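You operate a simulated robot arm through the tools that you are given. There is no shell and no other tool. Be economical: measure what you need, move in short steps, check, and stop when the job is done.

The job below is to be done with a simulated robot arm. You get a single attempt, and the scene is never put back.

Task
Press the green book under the board: bed in, hands clear, wind to the green field and leave it.

Only the result counts: the job must be done as asked and must still hold three seconds after the hand-in. Knocking over, shifting, dropping, spilling or breaking anything else fails it.

Robot
A 7-joint arm with a two-finger parallel gripper, fixed in place. Base frame: the origin is at the foot of the arm, x ahead of it, y to its left, z up; the work surface is at about z = 850. Lengths are in mm, angles in degrees, forces in N, time in s.
With the tool pointing down near the work surface it reaches from about 380 to 900 mm from the base axis. Its first joint turns from -115.0 to 115.0 degrees. Payload 3.91 kg.
Tool frame: the origin (TCP) lies between the finger pads and is the grasp point; the fingertips stand 30 mm ahead of it; z points along the fingers, y is the line along which they close. Largest opening 110 mm; finger width 20, thickness 10; the body of the gripper, 48 by 112 mm, starts 55 mm behind the TCP.
Orientation is told as [roll, pitch, yaw] about the base's x, y, z axes, in that order, counted from this pose: with the fingers straight down and closing along the base's y, the tool's x points along the base's -x, its y along +y and its z along -z.

Tools
- The arm moves only by the tool send_rows. Its argument "deltas" is a list of rows, each an object (a shift or turn left out is 0, a gripper value left out holds the last) with "jaw": the gripper command, from -1 (fully open) to 1 (shut), values between in proportion; "xyz": the shift along the tool's x, y, z in mm, a list of three; "turn": the turn, a rotation vector about the tool's x, y, z in degrees, a list of three. In form: [{"jaw": jaw, "xyz": [x, y, z], "turn": [ax, ay, az]}, ...]. A call has 1 to 8 rows; each row shifts and turns the commanded pose from where the row before left it, along the tool's axes as they then stand. Rows are played at 5 a second. More than 50 mm and 8.6 degrees between two rows, or a gripper value outside its range, and nothing of the call is played. A pose out of reach is approached as far as the arm can. The call stops where the force on the tool passes 40 N (or 10 N more than at its start, if that is more) or the arm is blocked; 0.2 s more then pass. The fingers move at their own pace (about 153 mm/s each) and stop on an object; they squeeze with about 27 N. The grip force told is the motor's: it shows also when the fingers shut on nothing. Time passes only in rows, and 0.2 s behind the last, so rows that do not move let the fingers close. It gives the time, the measured TCP pose, the force on the tool (base axes), the opening and the grip force at its end, in the units of the frame above (readings bear some noise).
- Cameras (640 x 400 px; columns grow to the right, rows downward): "scene" is fixed at [220, -650.5, 1414.5]; the picture's right is [0.70, -0.72, 0.00], its down [-0.34, -0.33, -0.88] and it looks along [0.63, 0.61, -0.48] (base axes); focal length 214 px, centre (320, 200). "wrist" rides on the gripper at [-36, 0, -57] in the tool frame; the picture's right is [0.00, -1.00, 0.00], its down [0.97, 0.00, -0.24] and it looks along [0.24, 0.00, 0.97] (tool axes); focal length 218 px, centre (320, 200). There is no depth. A picture from a camera that has moved, and an enlarged one, comes with that camera's place and axes in the base frame and with its lens.
- capture(camera): a new picture of that camera. No time passes.
- slide_trunk(by): slides the trunk up (or, below 0, down) by that many mm; the arm rides with it, the base frame stays. It gives what a move gives, with no picture.
- zoom(camera, box): a new picture of the part [left, top, right, bottom] of that camera's present view, enlarged. No time passes.
- job_done(): hands the job in; it is judged then, once.

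Go step by step. Nothing tells you positions but the pictures and the camera data: compare them with the known pose of the tool, close in by small moves and look again before you grip or let go. The budget is 120 turns and 64 pictures, counting those below and the enlarged ones. Unless the task says otherwise, let go and move clear before handing in, and close with one line.

The tools are called after ">>>" by a JSON object that holds its "method" and its "body". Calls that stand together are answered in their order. send_rows: Moves the arm, as the interface text tells. Its arguments: {"type":"object","properties":{"deltas":{"type":"array","items":{"type":"object","properties":{"jaw":{"type":"number"},"xyz":{"type":"array","items":{"type":"number"}},"turn":{"type":"array","items":{"type":"number"}}}}}},"required":["deltas"]} The other tools are called the same way: slide_trunk (by) slides the trunk up or down; capture (camera) takes a picture; zoom (camera, box) takes an enlarged picture of a part of a camera's view; job_done () hands the job in.

At the start:

```text
t: 0.0
eef_pos: [503.3, -438.0, 1377.1]
ee_rot: [0.0, 0.0, 0.1]
contact_force: [-0.1, -0.4, -1.2]
grip_width: 109.8
finger_force: 0.0
trunk travel left (down, up): [-900.0, 90.0]
```

scene: 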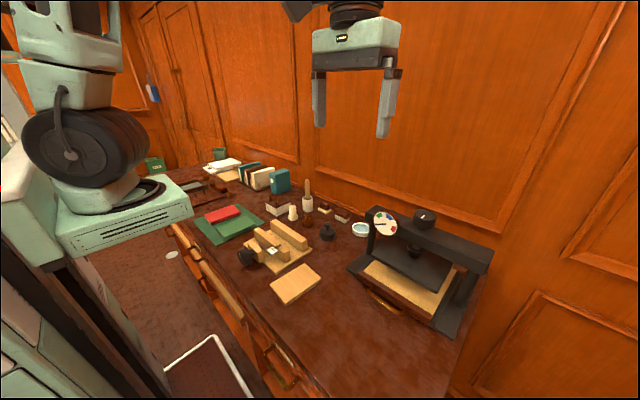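
wrist: 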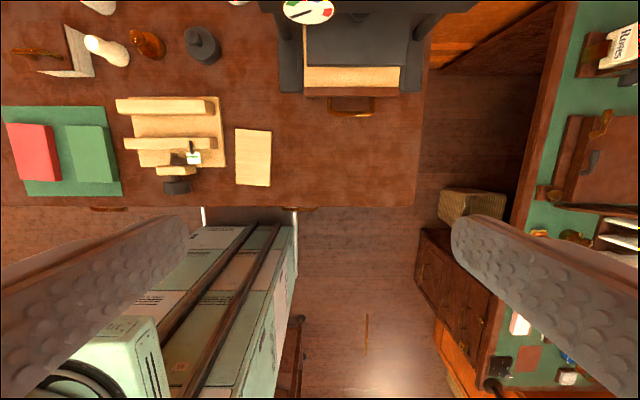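

I see a bench with a green mat holding a red and a green book, a clamp jig, a loose board, and a press with a dial, top knob and a bed with a handle. I'll look closer at them first.

>>> {"method": "zoom", "body": {"camera": "scene", "box": [330, 190, 510, 350]}}

>>> {"method": "zoom", "body": {"camera": "scene", "box": [180, 150, 360, 310]}}

>>> {"method": "zoom", "body": {"camera": "wrist", "box": [0, 0, 450, 220]}}

```text
2.50 times, centred on (420, 270) of scene
camera zoom: at [220.0, -650.5, 1414.5], right [0.7, -0.72, 0.0], down [-0.34, -0.33, -0.88], along [0.63, 0.61, -0.48], focal length 536 px, centre (70, 25)
```

zoom: 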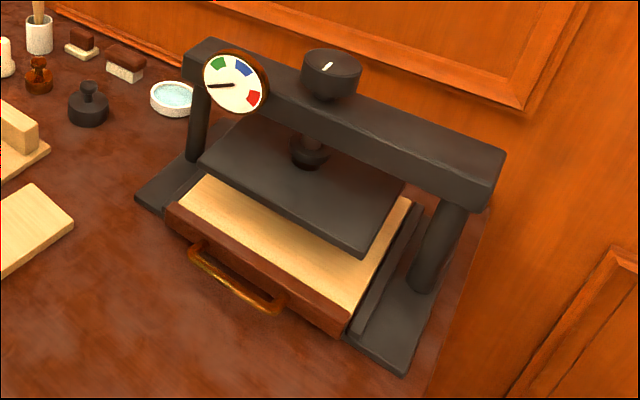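

```text
2.50 times, centred on (270, 230) of scene
camera zoom: at [220.0, -650.5, 1414.5], right [0.7, -0.72, 0.0], down [-0.34, -0.33, -0.88], along [0.63, 0.61, -0.48], focal length 536 px, centre (445, 125)
```

zoom: 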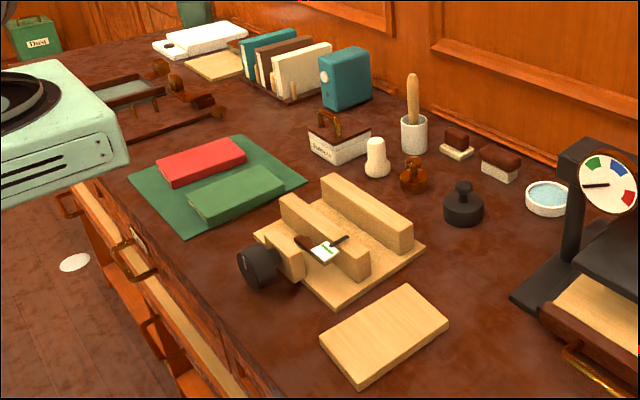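

```text
1.42 times, centred on (225, 110) of wrist
camera zoom: at [538.9, -436.5, 1435.2], right [0.0, -1.0, 0.0], down [-0.97, 0.0, 0.24], along [-0.24, 0.0, -0.97], focal length 310 px, centre (455, 328)
```

zoom: 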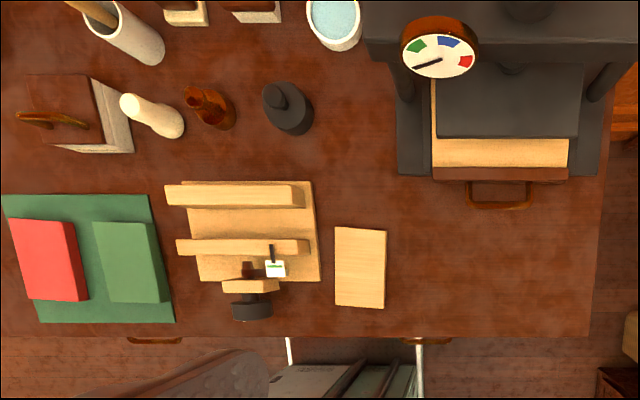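

The bed sits in the press with its bow handle facing me; book near (521,147), board near (510,-266), handle near (622,-512). I'll move closer over the press front for measuring.

>>> {"method": "send_rows", "body": {"deltas": [{"xyz": [0, -35, 30]}, {"xyz": [0, -35, 35]}, {"xyz": [0, 0, 45]}, {"xyz": [0, 0, 45]}, {"xyz": [0, 0, 45]}]}}

>>> {"method": "capture", "body": {"camera": "wrist"}}

```text
t: 1.2
eef_pos: [503.6, -507.0, 1177.9]
ee_rot: [0.0, 0.0, 0.1]
contact_force: [-0.2, -0.1, 0.2]
grip_width: 110.1
finger_force: 0.1
trunk travel left (down, up): [-900.0, 90.0]
```

```text
58 pictures are left
camera wrist: at [538.7, -506.4, 1234.7], right [0.0, -1.0, 0.0], down [-0.97, 0.0, 0.24], along [-0.24, 0.0, -0.97], focal length 218 px, centre (320, 200)
```

wrist: 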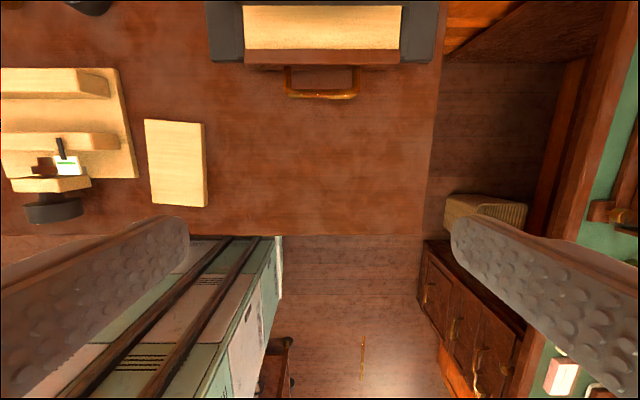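

I'll tilt the tool forward to look into the press.

>>> {"method": "send_rows", "body": {"deltas": [{"turn": [0, -8.5, 0]}, {"turn": [0, -8.5, 0]}, {"turn": [0, -8.5, 0]}, {"turn": [0, -8.5, 0]}, {"turn": [0, -8.5, 0]}, {"turn": [0, -8.5, 0]}, {"turn": [0, -8.5, 0]}]}}

>>> {"method": "capture", "body": {"camera": "wrist"}}

```text
t: 2.8
eef_pos: [504.6, -507.4, 1176.8]
ee_rot: [0.0, -59.6, 0.0]
contact_force: [0.7, 1.5, 0.2]
grip_width: 109.8
finger_force: 0.0
trunk travel left (down, up): [-900.0, 90.0]
```

```text
57 pictures are left
camera wrist: at [472.1, -506.5, 1238.4], right [0.0, -1.0, 0.0], down [-0.7, 0.0, -0.72], along [0.72, 0.0, -0.7], focal length 218 px, centre (320, 200)
```

wrist: 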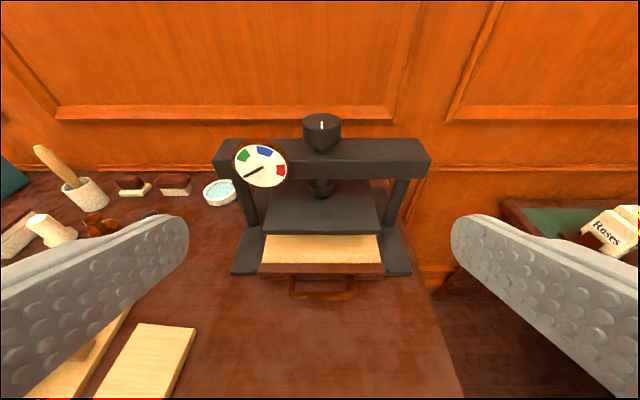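

>>> {"method": "zoom", "body": {"camera": "wrist", "box": [200, 100, 440, 310]}}

```text
1.90 times, centred on (320, 205) of wrist
camera zoom: at [472.1, -506.5, 1238.4], right [0.0, -1.0, 0.0], down [-0.7, 0.0, -0.72], along [0.72, 0.0, -0.7], focal length 416 px, centre (320, 190)
```

zoom: 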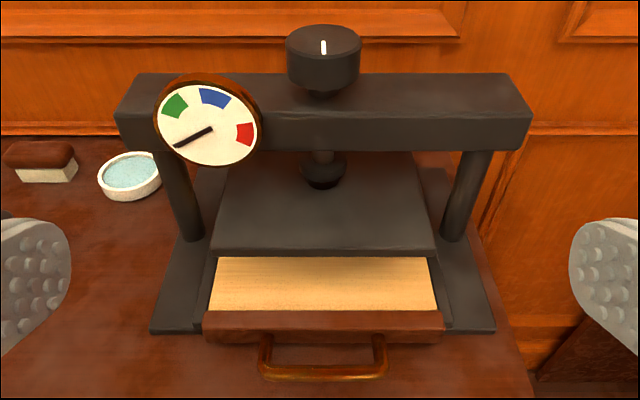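

Handle is near (609,-508,~895), knob near (790,-509,1090). I need a low view to measure the gap between bed and platen.

>>> {"method": "send_rows", "body": {"deltas": [{"xyz": [45, 0, 4]}, {"xyz": [45, 0, 4]}, {"xyz": [45, 0, 4]}, {"xyz": [45, 0, 4]}, {"turn": [0, -8.5, 0]}, {"turn": [0, -8.5, 0]}, {"turn": [0, -8.5, 0]}]}}

>>> {"method": "capture", "body": {"camera": "wrist"}}

```text
t: 4.4
eef_pos: [422.8, -551.5, 1022.2]
ee_rot: [2.8, -85.1, -2.7]
contact_force: [0.1, -0.7, 1.2]
grip_width: 110.0
finger_force: 0.0
out of reach, approached as far as the arm can: row 3, 4, 5, 6, 7
trunk travel left (down, up): [-900.0, 90.0]
```

```text
55 pictures are left
camera wrist: at [370.2, -551.5, 1064.2], right [0.01, -1.0, 0.0], down [-0.32, 0.0, -0.95], along [0.95, 0.01, -0.32], focal length 218 px, centre (320, 200)
```

wrist: 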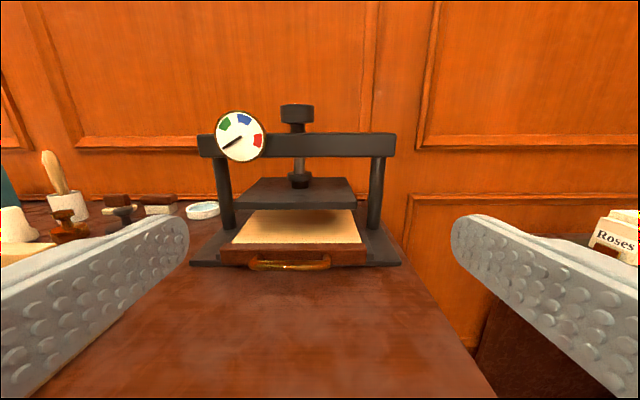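

>>> {"method": "zoom", "body": {"camera": "wrist", "box": [180, 90, 420, 290]}}

```text
2.00 times, centred on (300, 190) of wrist
camera zoom: at [370.2, -551.5, 1064.2], right [0.01, -1.0, 0.0], down [-0.32, 0.0, -0.95], along [0.95, 0.01, -0.32], focal length 436 px, centre (360, 220)
```

zoom: 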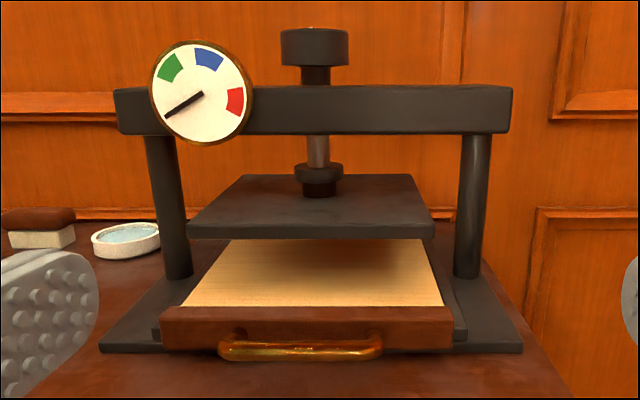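

Platen underside ≈938, bed surface ≈893, handle bar ≈(610,-509,893), about 106 mm long. I'll return upright, then turn so that the fingers close along x for gripping the handle.

>>> {"method": "send_rows", "body": {"deltas": [{"turn": [0, 8.5, 0], "xyz": [-20, 0, 0]}, {"turn": [0, 8.5, 0], "xyz": [-20, 0, 0]}, {"turn": [0, 8.5, 0]}, {"turn": [0, 8.5, 0]}, {"turn": [0, 8.5, 0]}, {"turn": [0, 8.5, 0]}, {"turn": [0, 8.5, 0]}, {"turn": [0, 8.5, 0]}]}}

>>> {"method": "send_rows", "body": {"deltas": [{"turn": [0, 8.5, 0]}, {"turn": [0, 8.5, 0]}]}}

```text
t: 6.2
eef_pos: [430.0, -553.0, 1063.8]
ee_rot: [0.0, -16.9, 0.0]
contact_force: [-0.6, -0.5, -0.4]
grip_width: 110.1
finger_force: 0.0
trunk travel left (down, up): [-900.0, 90.0]
```

```text
t: 6.8
eef_pos: [429.6, -554.0, 1063.4]
ee_rot: [0.1, 0.1, 0.1]
contact_force: [-0.4, -0.4, 0.5]
grip_width: 109.8
finger_force: 0.2
trunk travel left (down, up): [-900.0, 90.0]
```

>>> {"method": "send_rows", "body": {"deltas": [{"xyz": [-35, 22, 0]}, {"xyz": [-35, 23, 0]}, {"turn": [0, 0, 8.5]}, {"turn": [0, 0, 8.5]}, {"turn": [0, 0, 8.5]}, {"turn": [0, 0, 8.5]}, {"turn": [0, 0, 8.5]}, {"turn": [0, 0, 8.5]}]}}

>>> {"method": "send_rows", "body": {"deltas": [{"turn": [0, 0, 8.5]}, {"turn": [0, 0, 8.5]}, {"turn": [0, 0, 8.5]}, {"turn": [0, 0, 8.5]}, {"turn": [0, 0, 5]}]}}

>>> {"method": "capture", "body": {"camera": "wrist"}}

```text
t: 8.6
eef_pos: [501.7, -506.8, 1061.3]
ee_rot: [0.0, 0.2, -51.1]
contact_force: [-0.3, 0.3, 0.0]
grip_width: 110.0
finger_force: 0.0
trunk travel left (down, up): [-900.0, 90.0]
```

```text
t: 9.8
eef_pos: [500.9, -506.5, 1062.3]
ee_rot: [0.0, -0.1, -90.0]
contact_force: [0.6, -0.7, -0.3]
grip_width: 110.1
finger_force: 0.1
trunk travel left (down, up): [-900.0, 90.0]
```

```text
53 pictures are left
camera wrist: at [500.6, -542.3, 1119.6], right [-1.0, 0.0, 0.0], down [0.0, 0.97, 0.24], along [0.0, 0.24, -0.97], focal length 218 px, centre (320, 200)
```

wrist: 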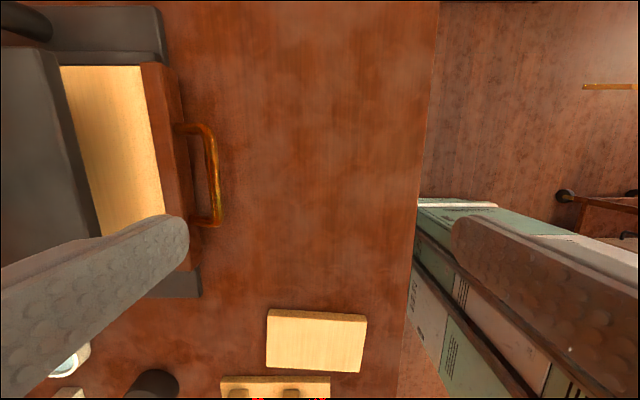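

Fingers now close along x. I'll narrow the jaws and go above the handle bar at x≈612.

>>> {"method": "send_rows", "body": {"deltas": [{"jaw": 0.3, "xyz": [0, 40, 20]}, {"xyz": [0, 40, 20]}, {"xyz": [0, 31, 30]}, {"xyz": [0, 0, 32]}]}}

>>> {"method": "capture", "body": {"camera": "wrist"}}

>>> {"method": "zoom", "body": {"camera": "scene", "box": [330, 220, 490, 330]}}

```text
t: 10.8
eef_pos: [613.1, -506.5, 960.3]
ee_rot: [0.0, -0.1, -89.9]
contact_force: [0.6, 0.1, -0.2]
grip_width: 38.5
finger_force: 0.0
trunk travel left (down, up): [-900.0, 90.0]
```

```text
52 pictures are left
camera wrist: at [612.2, -541.2, 1018.2], right [-1.0, 0.0, 0.0], down [0.0, 0.97, 0.24], along [0.0, 0.24, -0.97], focal length 218 px, centre (320, 200)
```

wrist: 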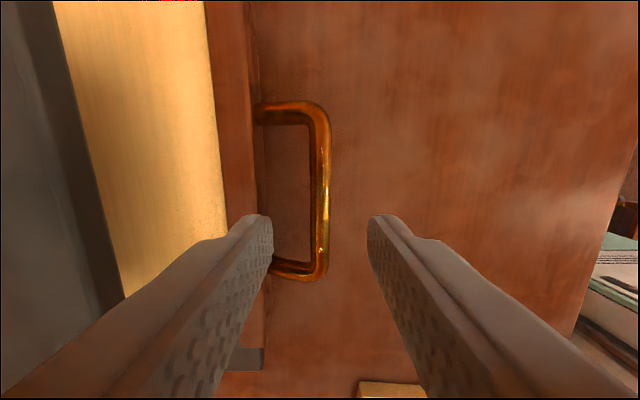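

```text
3.64 times, centred on (410, 275) of scene
camera zoom: at [220.0, -650.5, 1414.5], right [0.7, -0.72, 0.0], down [-0.34, -0.33, -0.88], along [0.63, 0.61, -0.48], focal length 780 px, centre (-7, -73)
```

zoom: 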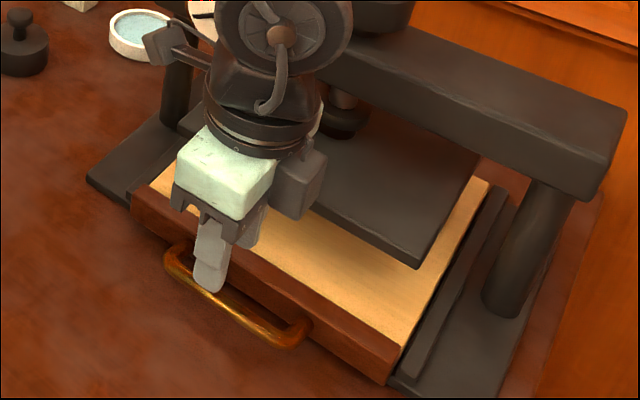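

The bar sits between the fingertips; I'll go down and grip it.

>>> {"method": "send_rows", "body": {"deltas": [{"xyz": [-3, -1, 30]}, {"xyz": [0, 0, 30]}, {}, {"jaw": 1}, {}, {}]}}

>>> {"method": "capture", "body": {"camera": "wrist"}}

```text
t: 12.2
eef_pos: [611.4, -509.4, 900.7]
ee_rot: [-0.1, 0.0, -89.9]
contact_force: [0.8, -1.1, -2.7]
grip_width: 12.5
finger_force: 45.0
trunk travel left (down, up): [-900.0, 90.0]
```

```text
50 pictures are left
camera wrist: at [610.9, -545.0, 958.4], right [-1.0, 0.0, 0.0], down [0.0, 0.97, 0.24], along [0.0, 0.24, -0.97], focal length 218 px, centre (320, 200)
```

wrist: 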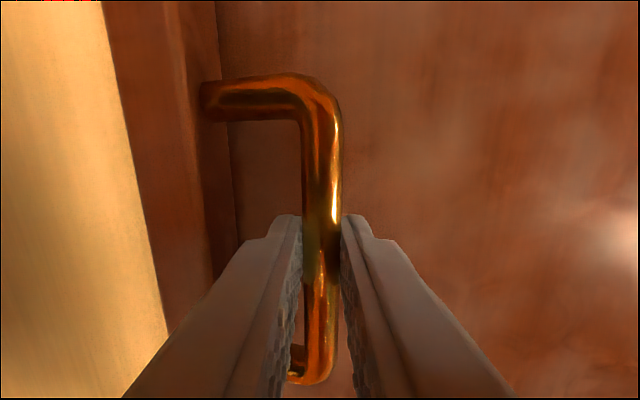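

The bar is held (12.5 mm). I'll pull the bed out gently.

>>> {"method": "send_rows", "body": {"deltas": [{"xyz": [0, -10, 0]}, {"xyz": [0, -20, 0]}, {"xyz": [0, -20, 0]}, {"xyz": [0, -20, 0]}]}}

>>> {"method": "capture", "body": {"camera": "scene"}}

```text
t: 13.2
eef_pos: [540.5, -509.7, 902.1]
ee_rot: [0.0, 0.0, -90.0]
contact_force: [-0.4, 4.1, 13.5]
grip_width: 12.5
finger_force: 44.9
trunk travel left (down, up): [-900.0, 90.0]
```

```text
49 pictures are left
```

scene: 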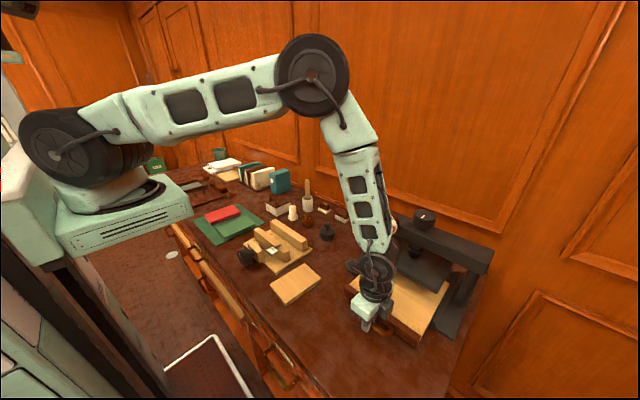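

The bed slides. I'll keep pulling, watching the force for the stop.

>>> {"method": "send_rows", "body": {"deltas": [{"xyz": [0, -20, 1]}, {"xyz": [0, -20, 1]}, {"xyz": [0, -20, 0]}]}}

>>> {"method": "send_rows", "body": {"deltas": [{"xyz": [0, -20, 0]}, {"xyz": [0, -15, 0]}, {"xyz": [0, -10, 0]}]}}

>>> {"method": "capture", "body": {"camera": "scene"}}

```text
t: 14.2
eef_pos: [480.9, -509.3, 900.7]
ee_rot: [0.1, 0.0, -89.8]
contact_force: [0.4, 8.4, 23.4]
grip_width: 12.8
finger_force: 45.3
trunk travel left (down, up): [-900.0, 90.0]
stopped in row 3: the force on the tool passed its limit (the readings are from after the stop); the commanded pose is now the measured one
```

```text
t: 14.9
eef_pos: [433.2, -509.0, 900.9]
ee_rot: [0.0, -0.2, -90.0]
contact_force: [-0.4, 6.7, 32.7]
grip_width: 12.6
finger_force: 44.6
trunk travel left (down, up): [-900.0, 90.0]
```

```text
48 pictures are left
```

scene: 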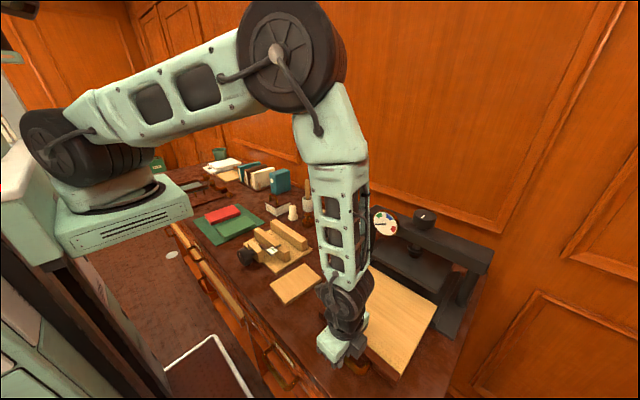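

The bed is out, handle at x≈433. I'll release and lift off, then look.

>>> {"method": "send_rows", "body": {"deltas": [{"jaw": 0.4}, {}, {"xyz": [0, 0, -30]}, {"xyz": [0, 0, -40]}, {"xyz": [0, 0, -50]}, {"xyz": [0, 0, -50]}, {"xyz": [0, 0, -40]}]}}

>>> {"method": "capture", "body": {"camera": "wrist"}}

>>> {"method": "zoom", "body": {"camera": "scene", "box": [180, 180, 500, 390]}}

```text
t: 16.6
eef_pos: [435.6, -511.8, 1110.1]
ee_rot: [0.1, 0.0, -89.9]
contact_force: [-0.1, 0.1, -0.4]
grip_width: 32.9
finger_force: 0.0
trunk travel left (down, up): [-900.0, 90.0]
```

```text
47 pictures are left
camera wrist: at [434.5, -547.7, 1167.3], right [-1.0, 0.0, 0.0], down [0.0, 0.97, 0.24], along [0.0, 0.24, -0.97], focal length 218 px, centre (320, 200)
```

wrist: 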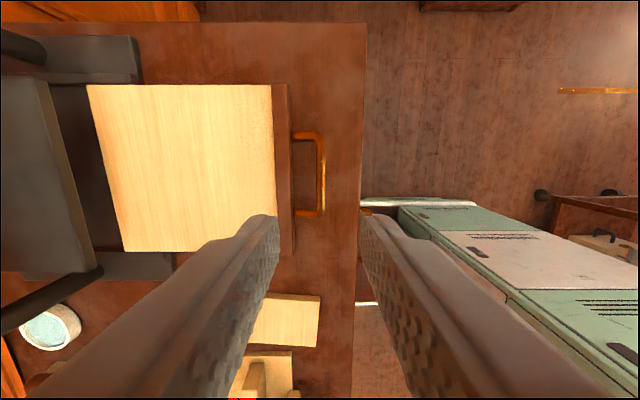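

```text
1.90 times, centred on (340, 285) of scene
camera zoom: at [220.0, -650.5, 1414.5], right [0.7, -0.72, 0.0], down [-0.34, -0.33, -0.88], along [0.63, 0.61, -0.48], focal length 408 px, centre (282, 38)
```

zoom: 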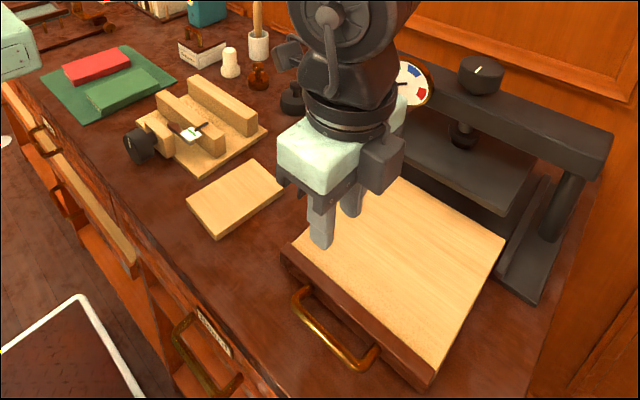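

Bed wood spans x≈493–700, y≈-616…-410, centre ≈(597,-511). Now to the green book: move left and turn back to yaw 0.

>>> {"method": "send_rows", "body": {"deltas": [{"jaw": -1, "xyz": [47, 5, -5]}, {"xyz": [47, 10, -5]}, {"xyz": [47, 10, 0]}, {"xyz": [47, 10, 0]}, {"xyz": [47, 10, 0]}, {"xyz": [47, 10, 0]}, {"xyz": [47, 10, 0]}, {"xyz": [47, 10, 0]}]}}

>>> {"method": "send_rows", "body": {"deltas": [{"xyz": [47, 10, 0]}, {"xyz": [47, 0, 0]}, {"xyz": [47, 0, 0]}, {"xyz": [47, 0, 0]}, {"turn": [0, 0, -8.5]}, {"turn": [0, 0, -8.5]}, {"turn": [0, 0, -8.5]}, {"turn": [0, 0, -8.5]}]}}

>>> {"method": "send_rows", "body": {"deltas": [{"turn": [0, 0, -8.5]}, {"turn": [0, 0, -8.5]}, {"turn": [0, 0, -8.5]}, {"turn": [0, 0, -8.5]}, {"turn": [0, 0, -8.5]}, {"turn": [0, 0, -8.5]}, {"turn": [0, 0, -4.9]}]}}

>>> {"method": "capture", "body": {"camera": "wrist"}}

```text
t: 18.4
eef_pos: [510.4, -137.0, 1117.9]
ee_rot: [0.0, 0.0, -90.0]
contact_force: [0.5, -1.1, -0.8]
grip_width: 109.8
finger_force: 0.1
trunk travel left (down, up): [-900.0, 90.0]
```

```text
t: 20.1
eef_pos: [520.0, 53.4, 1118.8]
ee_rot: [0.0, -0.1, -55.8]
contact_force: [0.0, -0.4, -0.1]
grip_width: 109.9
finger_force: 0.1
trunk travel left (down, up): [-900.0, 90.0]
```

```text
t: 21.8
eef_pos: [519.6, 53.9, 1118.9]
ee_rot: [0.0, 0.0, 0.1]
contact_force: [0.8, -0.3, 0.4]
grip_width: 110.0
finger_force: 0.0
trunk travel left (down, up): [-900.0, 90.0]
```

```text
45 pictures are left
camera wrist: at [555.5, 54.1, 1176.3], right [0.0, -1.0, 0.0], down [-0.97, 0.0, 0.24], along [-0.24, 0.0, -0.97], focal length 218 px, centre (320, 200)
```

wrist: 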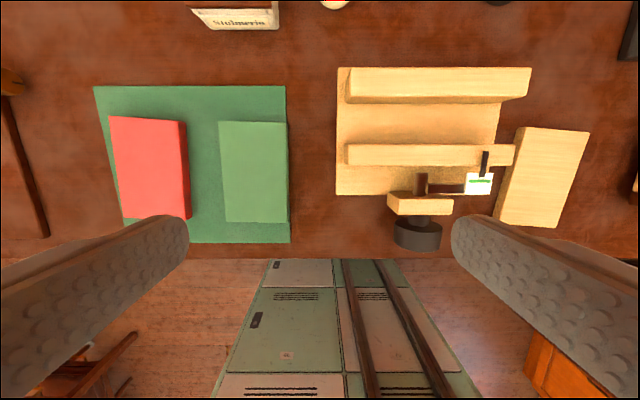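

Green book centre ≈(518,144), ~91 wide in y, red book ≥40 mm to its left. I'll go above it and check.

>>> {"method": "send_rows", "body": {"deltas": [{"xyz": [1, 45, 0]}, {"xyz": [0, 45, 20]}, {"xyz": [0, 0, 40]}, {"xyz": [0, 0, 40]}, {"xyz": [0, 0, 40]}, {"turn": [0, 0, 1.5]}]}}

>>> {"method": "capture", "body": {"camera": "wrist"}}

>>> {"method": "zoom", "body": {"camera": "scene", "box": [180, 170, 300, 250]}}

```text
t: 23.1
eef_pos: [519.1, 144.0, 977.2]
ee_rot: [0.0, 0.0, -1.7]
contact_force: [0.1, 0.3, -0.7]
grip_width: 109.7
finger_force: 0.1
trunk travel left (down, up): [-900.0, 90.0]
```

```text
44 pictures are left
camera wrist: at [554.4, 142.6, 1035.4], right [-0.03, -1.0, 0.0], down [-0.97, 0.03, 0.24], along [-0.24, 0.01, -0.97], focal length 218 px, centre (320, 200)
```

wrist: 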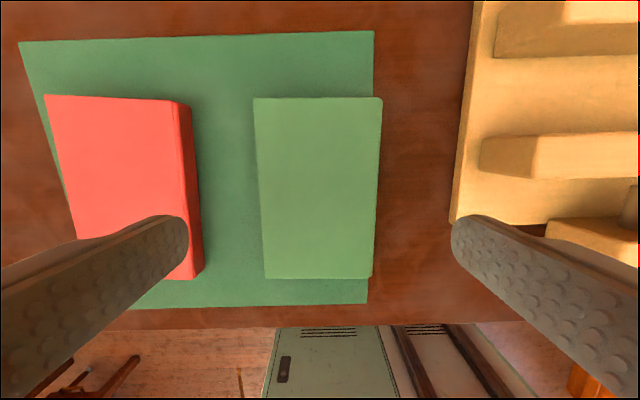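

```text
5.00 times, centred on (240, 210) of scene
camera zoom: at [220.0, -650.5, 1414.5], right [0.7, -0.72, 0.0], down [-0.34, -0.33, -0.88], along [0.63, 0.61, -0.48], focal length 1072 px, centre (720, 150)
```

zoom: 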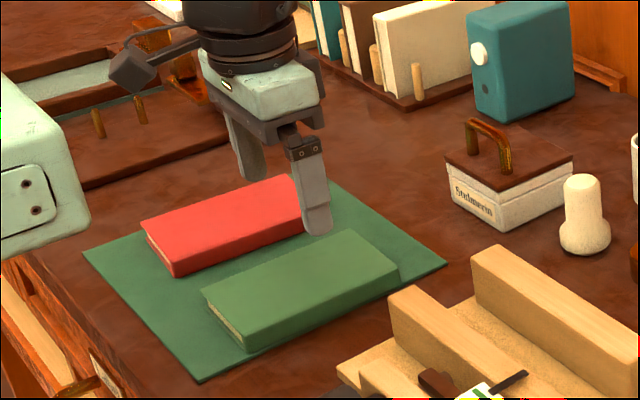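

The book is centred and aligned between the fingers. Descend and grip.

>>> {"method": "send_rows", "body": {"deltas": [{"xyz": [1, 0, 40]}, {"xyz": [0, 0, 30]}, {"xyz": [0, 0, 19]}, {}, {"jaw": 1}, {}, {}]}}

>>> {"method": "zoom", "body": {"camera": "scene", "box": [180, 170, 300, 250]}}

```text
t: 24.8
eef_pos: [518.7, 143.8, 888.9]
ee_rot: [-0.1, 0.0, -1.6]
contact_force: [0.3, 0.3, 0.4]
grip_width: 89.7
finger_force: 27.0
trunk travel left (down, up): [-900.0, 90.0]
```

```text
5.00 times, centred on (240, 210) of scene
camera zoom: at [220.0, -650.5, 1414.5], right [0.7, -0.72, 0.0], down [-0.34, -0.33, -0.88], along [0.63, 0.61, -0.48], focal length 1072 px, centre (720, 150)
```

zoom: 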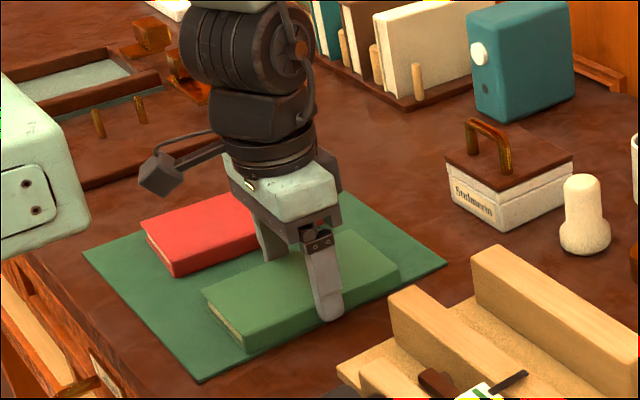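

Held at 89.7 mm. Lift slowly and carry over to the bed.

>>> {"method": "send_rows", "body": {"deltas": [{"xyz": [0, 0, -15]}, {"xyz": [0, 0, -30]}, {"xyz": [0, 0, -40]}, {"xyz": [0, 0, -40]}, {"xyz": [0, -25, -40], "turn": [0, 0, -1.6]}, {"xyz": [0, -40, 0]}, {"xyz": [0, -40, 0]}, {"xyz": [0, -40, 0]}]}}

>>> {"method": "send_rows", "body": {"deltas": [{"xyz": [-5, -42, 0]}, {"xyz": [-5, -42, 0]}, {"xyz": [-5, -42, 0]}, {"xyz": [-5, -42, 0]}, {"xyz": [-5, -42, 0]}, {"xyz": [-5, -42, 0]}, {"xyz": [-5, -42, 0]}, {"xyz": [-5, -42, 0]}]}}

>>> {"method": "send_rows", "body": {"deltas": [{"xyz": [-8, -40, 0]}, {"xyz": [-8, -40, 0]}, {"xyz": [-8, -40, 0]}, {"xyz": [-8, -30, 0]}, {"xyz": [-5, -20, 0]}]}}

>>> {"method": "capture", "body": {"camera": "wrist"}}

>>> {"method": "zoom", "body": {"camera": "scene", "box": [300, 180, 500, 380]}}

```text
t: 26.6
eef_pos: [515.8, -1.6, 1054.8]
ee_rot: [0.0, 0.0, 0.0]
contact_force: [0.3, 0.4, -1.4]
grip_width: 89.3
finger_force: 26.8
trunk travel left (down, up): [-900.0, 90.0]
```

```text
t: 28.4
eef_pos: [558.1, -336.5, 1054.0]
ee_rot: [0.0, 0.0, 0.1]
contact_force: [0.2, 0.9, -0.4]
grip_width: 89.5
finger_force: 27.3
trunk travel left (down, up): [-900.0, 90.0]
```

```text
t: 29.6
eef_pos: [594.9, -507.9, 1054.9]
ee_rot: [0.0, 0.0, 0.0]
contact_force: [-0.2, 1.1, -1.9]
grip_width: 89.3
finger_force: 26.6
trunk travel left (down, up): [-900.0, 90.0]
```

```text
41 pictures are left
camera wrist: at [630.6, -506.9, 1112.6], right [0.0, -1.0, 0.0], down [-0.97, 0.0, 0.24], along [-0.24, 0.0, -0.97], focal length 218 px, centre (320, 200)
```

wrist: 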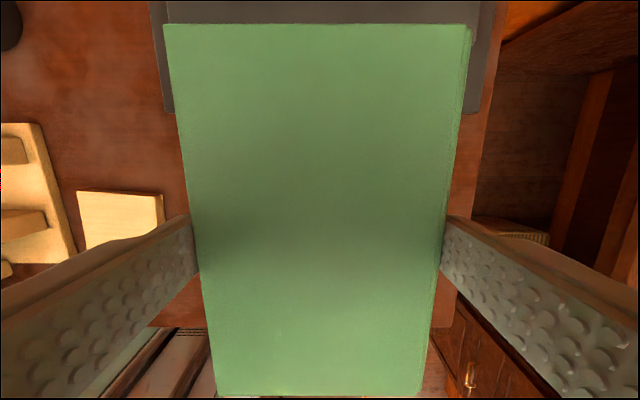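

```text
2.00 times, centred on (400, 280) of scene
camera zoom: at [220.0, -650.5, 1414.5], right [0.7, -0.72, 0.0], down [-0.34, -0.33, -0.88], along [0.63, 0.61, -0.48], focal length 429 px, centre (160, 40)
```

zoom: 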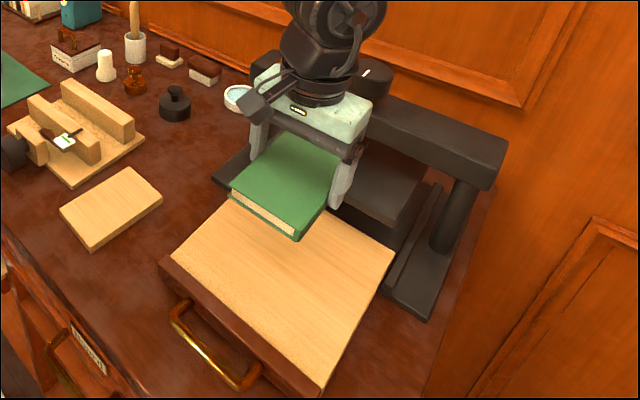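

Book hovers over the bed. I'll lower to just above, then in small steps to contact.

>>> {"method": "send_rows", "body": {"deltas": [{"xyz": [-3, -2, 40]}, {"xyz": [0, 0, 40]}, {"xyz": [0, 0, 30]}, {"xyz": [0, 0, 5]}, {}]}}

>>> {"method": "zoom", "body": {"camera": "scene", "box": [340, 220, 460, 320]}}

```text
t: 30.8
eef_pos: [599.0, -509.9, 939.6]
ee_rot: [0.0, 0.0, 0.0]
contact_force: [-0.3, 0.1, -1.4]
grip_width: 89.4
finger_force: 26.6
trunk travel left (down, up): [-900.0, 90.0]
```

```text
4.00 times, centred on (400, 270) of scene
camera zoom: at [220.0, -650.5, 1414.5], right [0.7, -0.72, 0.0], down [-0.34, -0.33, -0.88], along [0.63, 0.61, -0.48], focal length 858 px, centre (0, -80)
```

zoom: 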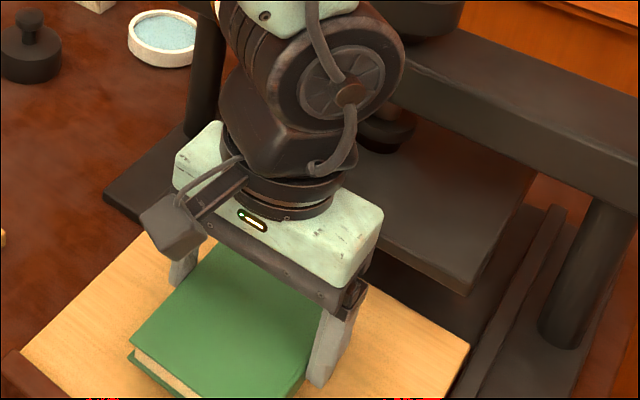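

>>> {"method": "send_rows", "body": {"deltas": [{"xyz": [0, 0, 3]}, {"xyz": [0, 0, 2]}, {"xyz": [0, 0, 2]}, {}]}}

>>> {"method": "send_rows", "body": {"deltas": [{"xyz": [0, 0, 2]}, {}]}}

>>> {"method": "send_rows", "body": {"deltas": [{"xyz": [0, 0, 2]}, {}]}}

```text
t: 31.8
eef_pos: [597.1, -509.8, 932.6]
ee_rot: [0.0, 0.0, 0.0]
contact_force: [0.6, -0.1, -1.8]
grip_width: 89.5
finger_force: 27.2
trunk travel left (down, up): [-900.0, 90.0]
```

```text
t: 32.4
eef_pos: [596.8, -509.9, 930.5]
ee_rot: [0.0, 0.0, 0.1]
contact_force: [-0.2, 0.0, -1.8]
grip_width: 89.4
finger_force: 26.9
trunk travel left (down, up): [-900.0, 90.0]
```

```text
t: 33.0
eef_pos: [597.2, -509.6, 928.1]
ee_rot: [-0.1, 0.0, 0.0]
contact_force: [0.2, 1.0, -1.3]
grip_width: 89.5
finger_force: 27.3
trunk travel left (down, up): [-900.0, 90.0]
```

>>> {"method": "send_rows", "body": {"deltas": [{"xyz": [0, 0, 2]}, {}, {"xyz": [0, 0, 2]}, {}]}}

>>> {"method": "send_rows", "body": {"deltas": [{"xyz": [0, 0, 2]}, {}, {"xyz": [0, 0, 2]}, {}]}}

>>> {"method": "zoom", "body": {"camera": "scene", "box": [340, 220, 460, 320]}}

```text
t: 34.0
eef_pos: [597.7, -510.3, 924.7]
ee_rot: [0.0, 0.0, 0.0]
contact_force: [0.1, -0.1, -1.2]
grip_width: 89.2
finger_force: 27.2
trunk travel left (down, up): [-900.0, 90.0]
```

```text
t: 35.0
eef_pos: [597.4, -510.0, 921.3]
ee_rot: [0.0, 0.1, 0.0]
contact_force: [-0.1, -0.5, -1.1]
grip_width: 89.6
finger_force: 26.7
trunk travel left (down, up): [-900.0, 90.0]
```

```text
4.00 times, centred on (400, 270) of scene
camera zoom: at [220.0, -650.5, 1414.5], right [0.7, -0.72, 0.0], down [-0.34, -0.33, -0.88], along [0.63, 0.61, -0.48], focal length 858 px, centre (0, -80)
```

zoom: 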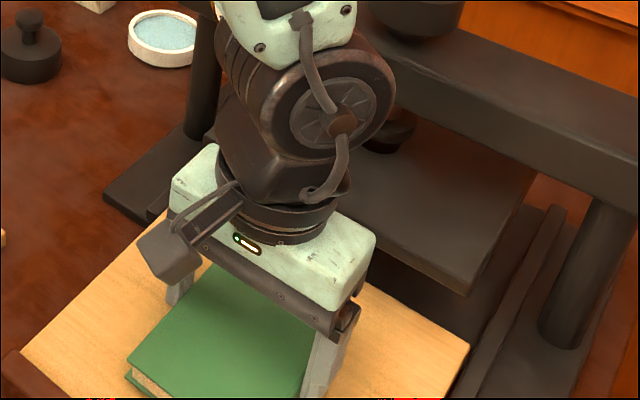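

>>> {"method": "send_rows", "body": {"deltas": [{"xyz": [0, 0, 2]}, {}, {"xyz": [0, 0, 2]}, {}]}}

>>> {"method": "send_rows", "body": {"deltas": [{"xyz": [0, 0, 2]}, {}, {"xyz": [0, 0, 2]}, {}]}}

>>> {"method": "zoom", "body": {"camera": "scene", "box": [330, 260, 450, 360]}}

```text
t: 36.0
eef_pos: [597.5, -510.1, 917.1]
ee_rot: [0.0, 0.0, 0.1]
contact_force: [0.4, -1.1, -1.2]
grip_width: 89.6
finger_force: 27.2
trunk travel left (down, up): [-900.0, 90.0]
```

```text
t: 37.0
eef_pos: [597.1, -509.7, 914.4]
ee_rot: [-0.1, -0.1, 0.0]
contact_force: [0.1, 1.1, 15.8]
grip_width: 89.3
finger_force: 27.2
trunk travel left (down, up): [-900.0, 90.0]
```

```text
4.00 times, centred on (390, 310) of scene
camera zoom: at [220.0, -650.5, 1414.5], right [0.7, -0.72, 0.0], down [-0.34, -0.33, -0.88], along [0.63, 0.61, -0.48], focal length 858 px, centre (40, -240)
```

zoom: 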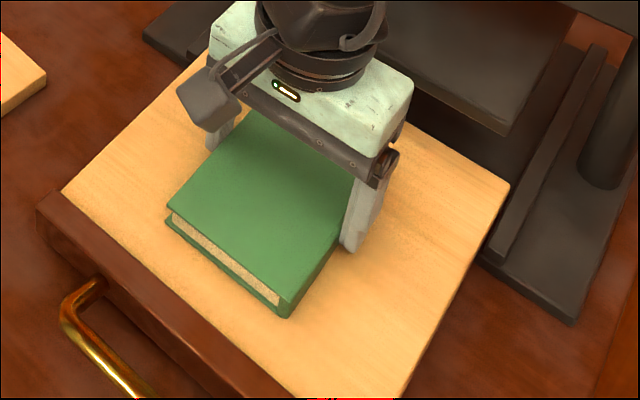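

Contact: bed surface ≈879. Book centre is ~8 mm forward of the bed centre, so I'll nudge it back, set it down, release and rise.

>>> {"method": "send_rows", "body": {"deltas": [{"xyz": [0, 0, -5]}, {"xyz": [-8, -1, 0]}, {}, {"xyz": [0, 0, 4.5]}, {}]}}

```text
t: 38.1
eef_pos: [606.3, -509.6, 914.0]
ee_rot: [-0.2, 0.0, -0.1]
contact_force: [0.3, 2.2, 12.9]
grip_width: 89.5
finger_force: 27.1
trunk travel left (down, up): [-900.0, 90.0]
```

>>> {"method": "send_rows", "body": {"deltas": [{"jaw": -1}, {}, {"xyz": [0, 0, -30]}, {"xyz": [0, 0, -45]}, {"xyz": [0, 0, -45]}, {"xyz": [0, 0, -45]}]}}

>>> {"method": "capture", "body": {"camera": "wrist"}}

```text
t: 39.5
eef_pos: [605.4, -511.8, 1078.3]
ee_rot: [0.0, 0.0, 0.1]
contact_force: [0.3, -0.6, -0.3]
grip_width: 109.9
finger_force: 0.0
trunk travel left (down, up): [-900.0, 90.0]
```

```text
36 pictures are left
camera wrist: at [641.0, -510.9, 1136.0], right [0.0, -1.0, 0.0], down [-0.97, 0.0, 0.24], along [-0.24, 0.0, -0.97], focal length 218 px, centre (320, 200)
```

wrist: 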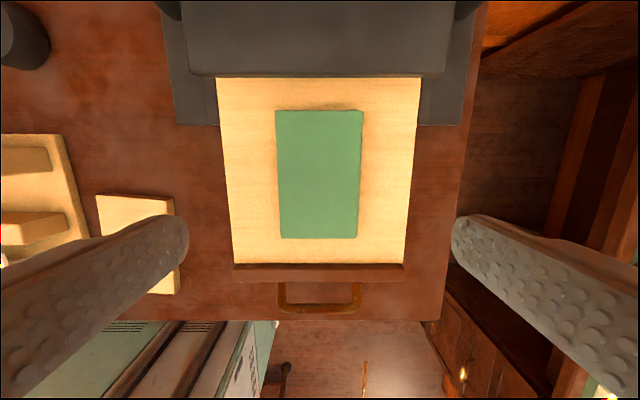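

Book rests centred on the bed. Next the board near (510,-266).

>>> {"method": "send_rows", "body": {"deltas": [{"xyz": [20, 45, 0]}, {"xyz": [20, 45, 0]}, {"xyz": [20, 45, 0]}, {"xyz": [20, 45, 0]}, {"xyz": [14, 45, 0]}, {"xyz": [0, 21, 40]}, {"xyz": [0, 0, 40]}]}}

>>> {"method": "capture", "body": {"camera": "wrist"}}

```text
t: 41.1
eef_pos: [512.4, -262.2, 997.9]
ee_rot: [0.0, -0.1, 0.0]
contact_force: [0.4, 0.5, 0.3]
grip_width: 109.7
finger_force: 0.0
trunk travel left (down, up): [-900.0, 90.0]
```

```text
35 pictures are left
camera wrist: at [548.0, -261.9, 1055.9], right [0.0, -1.0, 0.0], down [-0.97, 0.0, 0.24], along [-0.24, 0.0, -0.97], focal length 218 px, centre (320, 200)
```

wrist: 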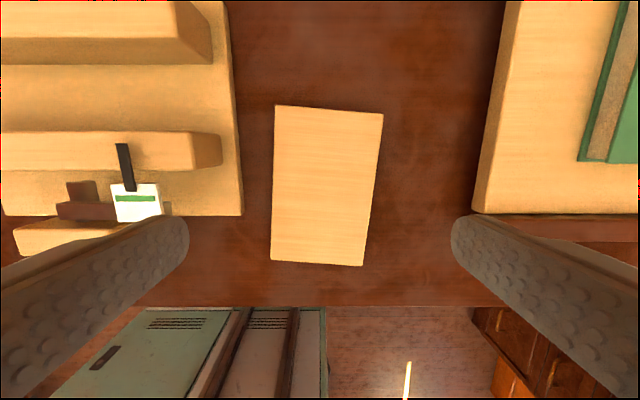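

Board centre ≈(508,-264), 88×138, turned −4°. I'll match the yaw, narrow the jaws a bit because of the jig, and check above it.

>>> {"method": "send_rows", "body": {"deltas": [{"jaw": -0.85, "xyz": [4, -3, 30], "turn": [0, 0, 4.1]}, {"xyz": [0, 0, 30]}, {}]}}

>>> {"method": "capture", "body": {"camera": "wrist"}}

```text
t: 42.0
eef_pos: [507.3, -266.4, 938.0]
ee_rot: [0.0, -0.1, -4.1]
contact_force: [0.7, 1.1, -0.4]
grip_width: 101.5
finger_force: 0.0
trunk travel left (down, up): [-900.0, 90.0]
```

```text
34 pictures are left
camera wrist: at [543.3, -269.0, 996.0], right [-0.07, -1.0, 0.0], down [-0.97, 0.07, 0.24], along [-0.24, 0.02, -0.97], focal length 218 px, centre (320, 200)
```

wrist: 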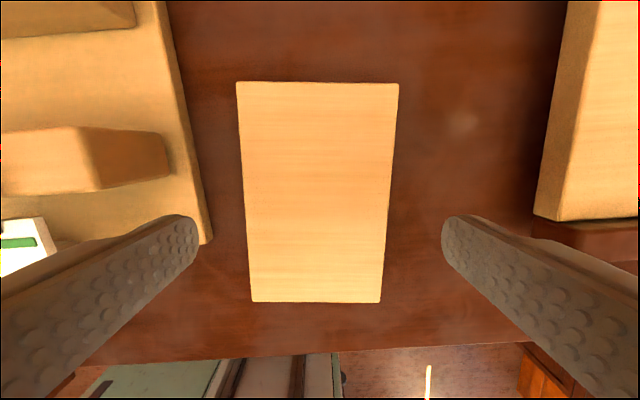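

Aligned; descend and grip the board.

>>> {"method": "send_rows", "body": {"deltas": [{"xyz": [0, 1, 30]}, {"xyz": [0, 0, 22]}, {}, {"jaw": 1}, {}, {}]}}

>>> {"method": "send_rows", "body": {"deltas": [{"xyz": [0, 0, -10]}, {"xyz": [0, 0, -30]}, {"xyz": [0, 0, -40]}, {"xyz": [0, 0, -50]}, {"xyz": [0, 0, -45]}, {"turn": [0, 0, -4.1]}]}}

>>> {"method": "capture", "body": {"camera": "scene"}}

```text
t: 43.4
eef_pos: [508.9, -264.6, 886.7]
ee_rot: [0.1, -0.1, -4.2]
contact_force: [0.4, -0.4, 0.5]
grip_width: 89.5
finger_force: 27.5
trunk travel left (down, up): [-900.0, 90.0]
```

```text
t: 44.8
eef_pos: [507.3, -266.6, 1061.4]
ee_rot: [0.0, 0.0, 0.1]
contact_force: [0.1, -0.4, -1.3]
grip_width: 89.4
finger_force: 27.0
trunk travel left (down, up): [-900.0, 90.0]
```

```text
33 pictures are left
```

scene: 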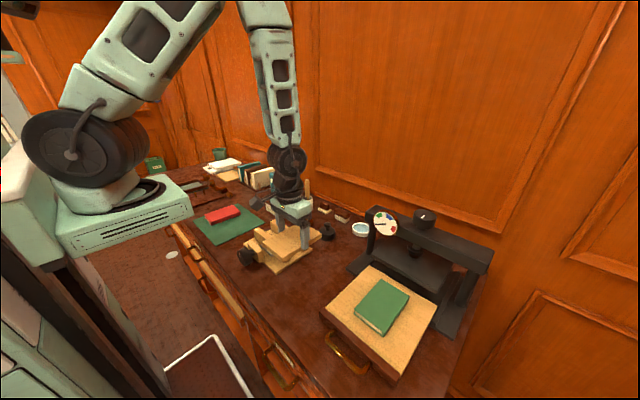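

Board is held. Carry it over the book at (606,-510).

>>> {"method": "send_rows", "body": {"deltas": [{"xyz": [-10, -40, 0]}, {"xyz": [-15, -45, 0]}, {"xyz": [-15, -45, 0]}, {"xyz": [-18, -45, 0]}, {"xyz": [-20, -40, 0]}, {"xyz": [-20, -29, 20]}, {"xyz": [0, 0, 40]}]}}

>>> {"method": "capture", "body": {"camera": "wrist"}}

>>> {"method": "zoom", "body": {"camera": "scene", "box": [320, 220, 480, 380]}}

```text
t: 46.4
eef_pos: [606.0, -511.6, 1002.0]
ee_rot: [-0.1, 0.0, 0.0]
contact_force: [0.0, 0.5, -0.9]
grip_width: 89.3
finger_force: 26.9
trunk travel left (down, up): [-900.0, 90.0]
```

```text
32 pictures are left
camera wrist: at [641.3, -510.2, 1058.8], right [0.0, -1.0, 0.0], down [-0.97, 0.0, 0.24], along [-0.24, 0.0, -0.97], focal length 218 px, centre (320, 200)
```

wrist: 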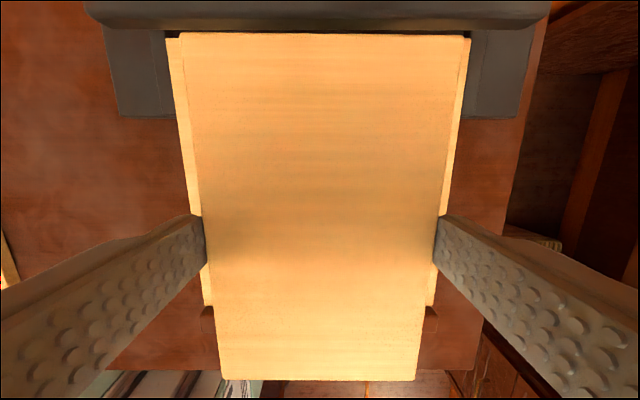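

```text
2.50 times, centred on (400, 300) of scene
camera zoom: at [220.0, -650.5, 1414.5], right [0.7, -0.72, 0.0], down [-0.34, -0.33, -0.88], along [0.63, 0.61, -0.48], focal length 536 px, centre (120, -50)
```

zoom: 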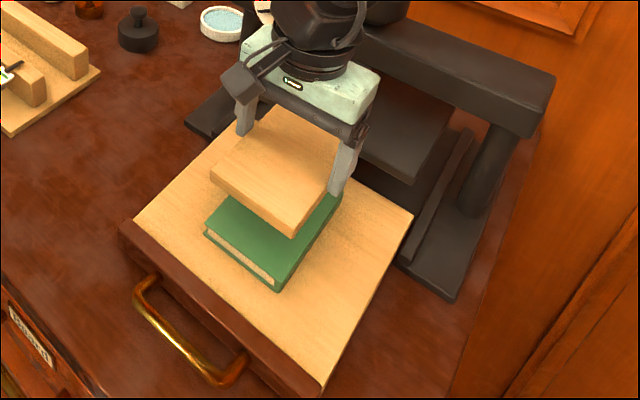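

Well aligned. Lower to near contact, then small steps.

>>> {"method": "send_rows", "body": {"deltas": [{"xyz": [0, 0, 30]}, {"xyz": [0, 0, 24]}, {}, {"xyz": [0, 0, 2]}, {}]}}

>>> {"method": "send_rows", "body": {"deltas": [{"xyz": [0, 0, 2]}, {}, {"xyz": [0, 0, 1.5]}, {}]}}

```text
t: 47.5
eef_pos: [605.5, -511.9, 944.9]
ee_rot: [0.0, -0.1, 0.0]
contact_force: [0.4, -0.2, -2.2]
grip_width: 89.4
finger_force: 26.5
trunk travel left (down, up): [-900.0, 90.0]
```

```text
t: 48.5
eef_pos: [605.4, -511.6, 942.5]
ee_rot: [0.0, 0.0, -0.1]
contact_force: [-1.0, 0.3, -1.4]
grip_width: 89.4
finger_force: 26.8
trunk travel left (down, up): [-900.0, 90.0]
```

>>> {"method": "send_rows", "body": {"deltas": [{"xyz": [0, 0, 2]}, {}]}}

>>> {"method": "send_rows", "body": {"deltas": [{"xyz": [0, 0, 2]}, {}]}}

>>> {"method": "send_rows", "body": {"deltas": [{"xyz": [0, 0, 2]}, {}]}}

```text
t: 49.1
eef_pos: [605.0, -509.8, 940.3]
ee_rot: [0.0, 0.0, 0.0]
contact_force: [-0.4, 0.4, -1.4]
grip_width: 89.5
finger_force: 26.8
trunk travel left (down, up): [-900.0, 90.0]
```

```text
t: 49.8
eef_pos: [604.6, -511.3, 936.7]
ee_rot: [0.0, 0.0, 0.1]
contact_force: [0.3, 0.3, -1.6]
grip_width: 89.3
finger_force: 27.4
trunk travel left (down, up): [-900.0, 90.0]
```

```text
t: 50.4
eef_pos: [606.8, -509.8, 936.7]
ee_rot: [-0.1, 0.0, -0.1]
contact_force: [0.1, 1.0, 1.8]
grip_width: 89.5
finger_force: 27.2
trunk travel left (down, up): [-900.0, 90.0]
```

>>> {"method": "send_rows", "body": {"deltas": [{"xyz": [0, 0, 1]}, {}]}}

>>> {"method": "zoom", "body": {"camera": "scene", "box": [340, 260, 440, 340]}}

```text
t: 51.0
eef_pos: [605.9, -510.4, 936.5]
ee_rot: [0.0, -0.1, 0.0]
contact_force: [-0.3, -0.5, 8.9]
grip_width: 89.7
finger_force: 26.9
trunk travel left (down, up): [-900.0, 90.0]
```

```text
5.00 times, centred on (390, 300) of scene
camera zoom: at [220.0, -650.5, 1414.5], right [0.7, -0.72, 0.0], down [-0.34, -0.33, -0.88], along [0.63, 0.61, -0.48], focal length 1072 px, centre (-30, -300)
```

zoom: 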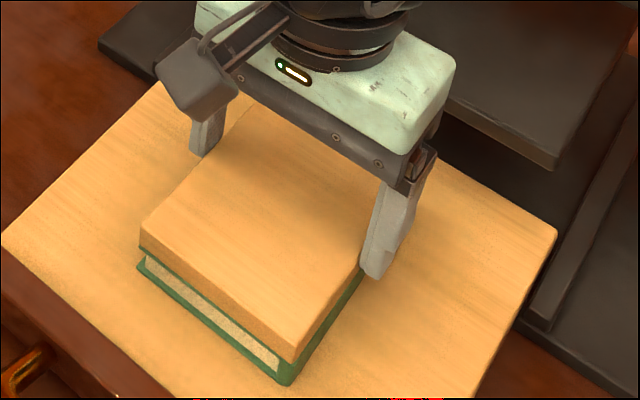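

The board lies square on the book. Release and rise.

>>> {"method": "send_rows", "body": {"deltas": [{"jaw": -1}, {}, {"xyz": [0, 0, -30]}, {"xyz": [0, 0, -45]}, {"xyz": [0, 0, -45]}, {"xyz": [40, 0, -20]}, {"xyz": [45, 0, 0]}, {"xyz": [45, 0, 0]}]}}

>>> {"method": "send_rows", "body": {"deltas": [{"turn": [0, 0, 8.5]}, {"turn": [0, 0, 8.5]}, {"turn": [0, 0, 8.5]}, {"turn": [0, 0, 8.5]}, {"turn": [0, 0, 8.5]}, {"turn": [0, 0, 8.5]}, {"turn": [0, 0, 8.5]}, {"turn": [0, 0, 8.5]}]}}

>>> {"method": "send_rows", "body": {"deltas": [{"turn": [0, 0, 8.5], "jaw": 0.3}, {"turn": [0, 0, 8.5]}, {"turn": [0, 0, 5]}]}}

>>> {"method": "capture", "body": {"camera": "wrist"}}

```text
t: 52.8
eef_pos: [474.8, -509.8, 1074.3]
ee_rot: [0.0, 0.0, 0.2]
contact_force: [0.3, 0.3, 0.3]
grip_width: 109.9
finger_force: 0.2
trunk travel left (down, up): [-900.0, 90.0]
```

```text
t: 54.5
eef_pos: [475.7, -512.0, 1076.3]
ee_rot: [0.0, 0.0, -68.1]
contact_force: [-0.3, 0.6, 0.4]
grip_width: 110.0
finger_force: 0.1
trunk travel left (down, up): [-900.0, 90.0]
```

```text
t: 55.4
eef_pos: [475.4, -510.6, 1075.6]
ee_rot: [0.1, 0.1, -90.1]
contact_force: [-0.1, 1.0, -0.4]
grip_width: 38.4
finger_force: 0.0
trunk travel left (down, up): [-900.0, 90.0]
```

```text
29 pictures are left
camera wrist: at [475.0, -545.7, 1132.4], right [-1.0, 0.0, 0.0], down [0.0, 0.97, 0.24], along [0.0, 0.24, -0.97], focal length 218 px, centre (320, 200)
```

wrist: 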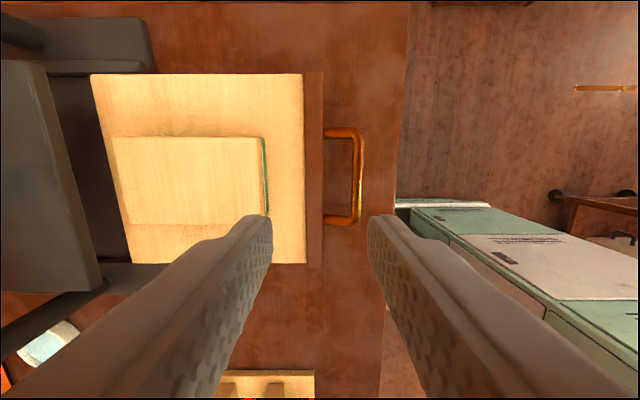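

Handle bar at x≈431; descend on it and grip.

>>> {"method": "send_rows", "body": {"deltas": [{"xyz": [0, -42, 20]}, {"xyz": [0, 0, 45]}, {"xyz": [0, 0, 45]}, {"xyz": [0, 0, 45]}, {"xyz": [0, 0, 20]}, {"jaw": 1}, {}, {}]}}

>>> {"method": "capture", "body": {"camera": "wrist"}}

```text
t: 57.1
eef_pos: [434.4, -509.4, 899.5]
ee_rot: [0.1, 0.0, -89.9]
contact_force: [0.7, 0.8, -6.5]
grip_width: 12.5
finger_force: 44.7
trunk travel left (down, up): [-900.0, 90.0]
```

```text
28 pictures are left
camera wrist: at [433.9, -545.6, 957.0], right [-1.0, 0.0, 0.0], down [0.0, 0.97, 0.24], along [0.0, 0.24, -0.97], focal length 218 px, centre (320, 200)
```

wrist: 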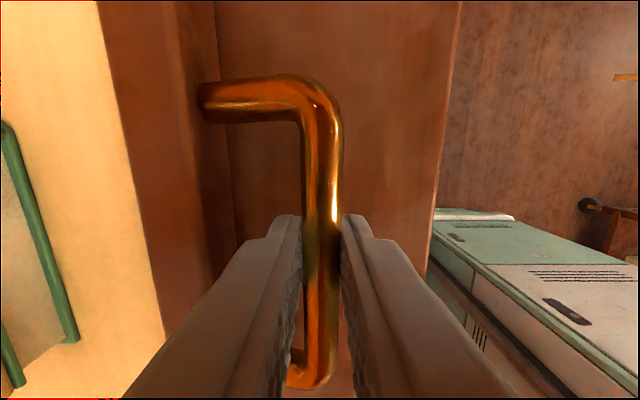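

Gripped. Push in gently.

>>> {"method": "send_rows", "body": {"deltas": [{"xyz": [0, 8, 0]}, {"xyz": [0, 12, 0]}, {"xyz": [0, 12, 0]}, {"xyz": [0, 12, 0]}]}}

>>> {"method": "zoom", "body": {"camera": "scene", "box": [320, 210, 480, 350]}}

```text
t: 58.1
eef_pos: [478.7, -509.5, 899.7]
ee_rot: [0.0, 0.1, -89.9]
contact_force: [0.2, 4.7, -18.6]
grip_width: 12.4
finger_force: 45.2
trunk travel left (down, up): [-900.0, 90.0]
```

```text
2.86 times, centred on (400, 280) of scene
camera zoom: at [220.0, -650.5, 1414.5], right [0.7, -0.72, 0.0], down [-0.34, -0.33, -0.88], along [0.63, 0.61, -0.48], focal length 613 px, centre (91, -29)
```

zoom: 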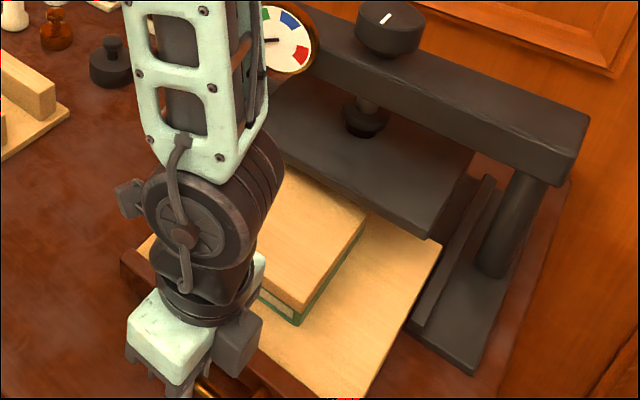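

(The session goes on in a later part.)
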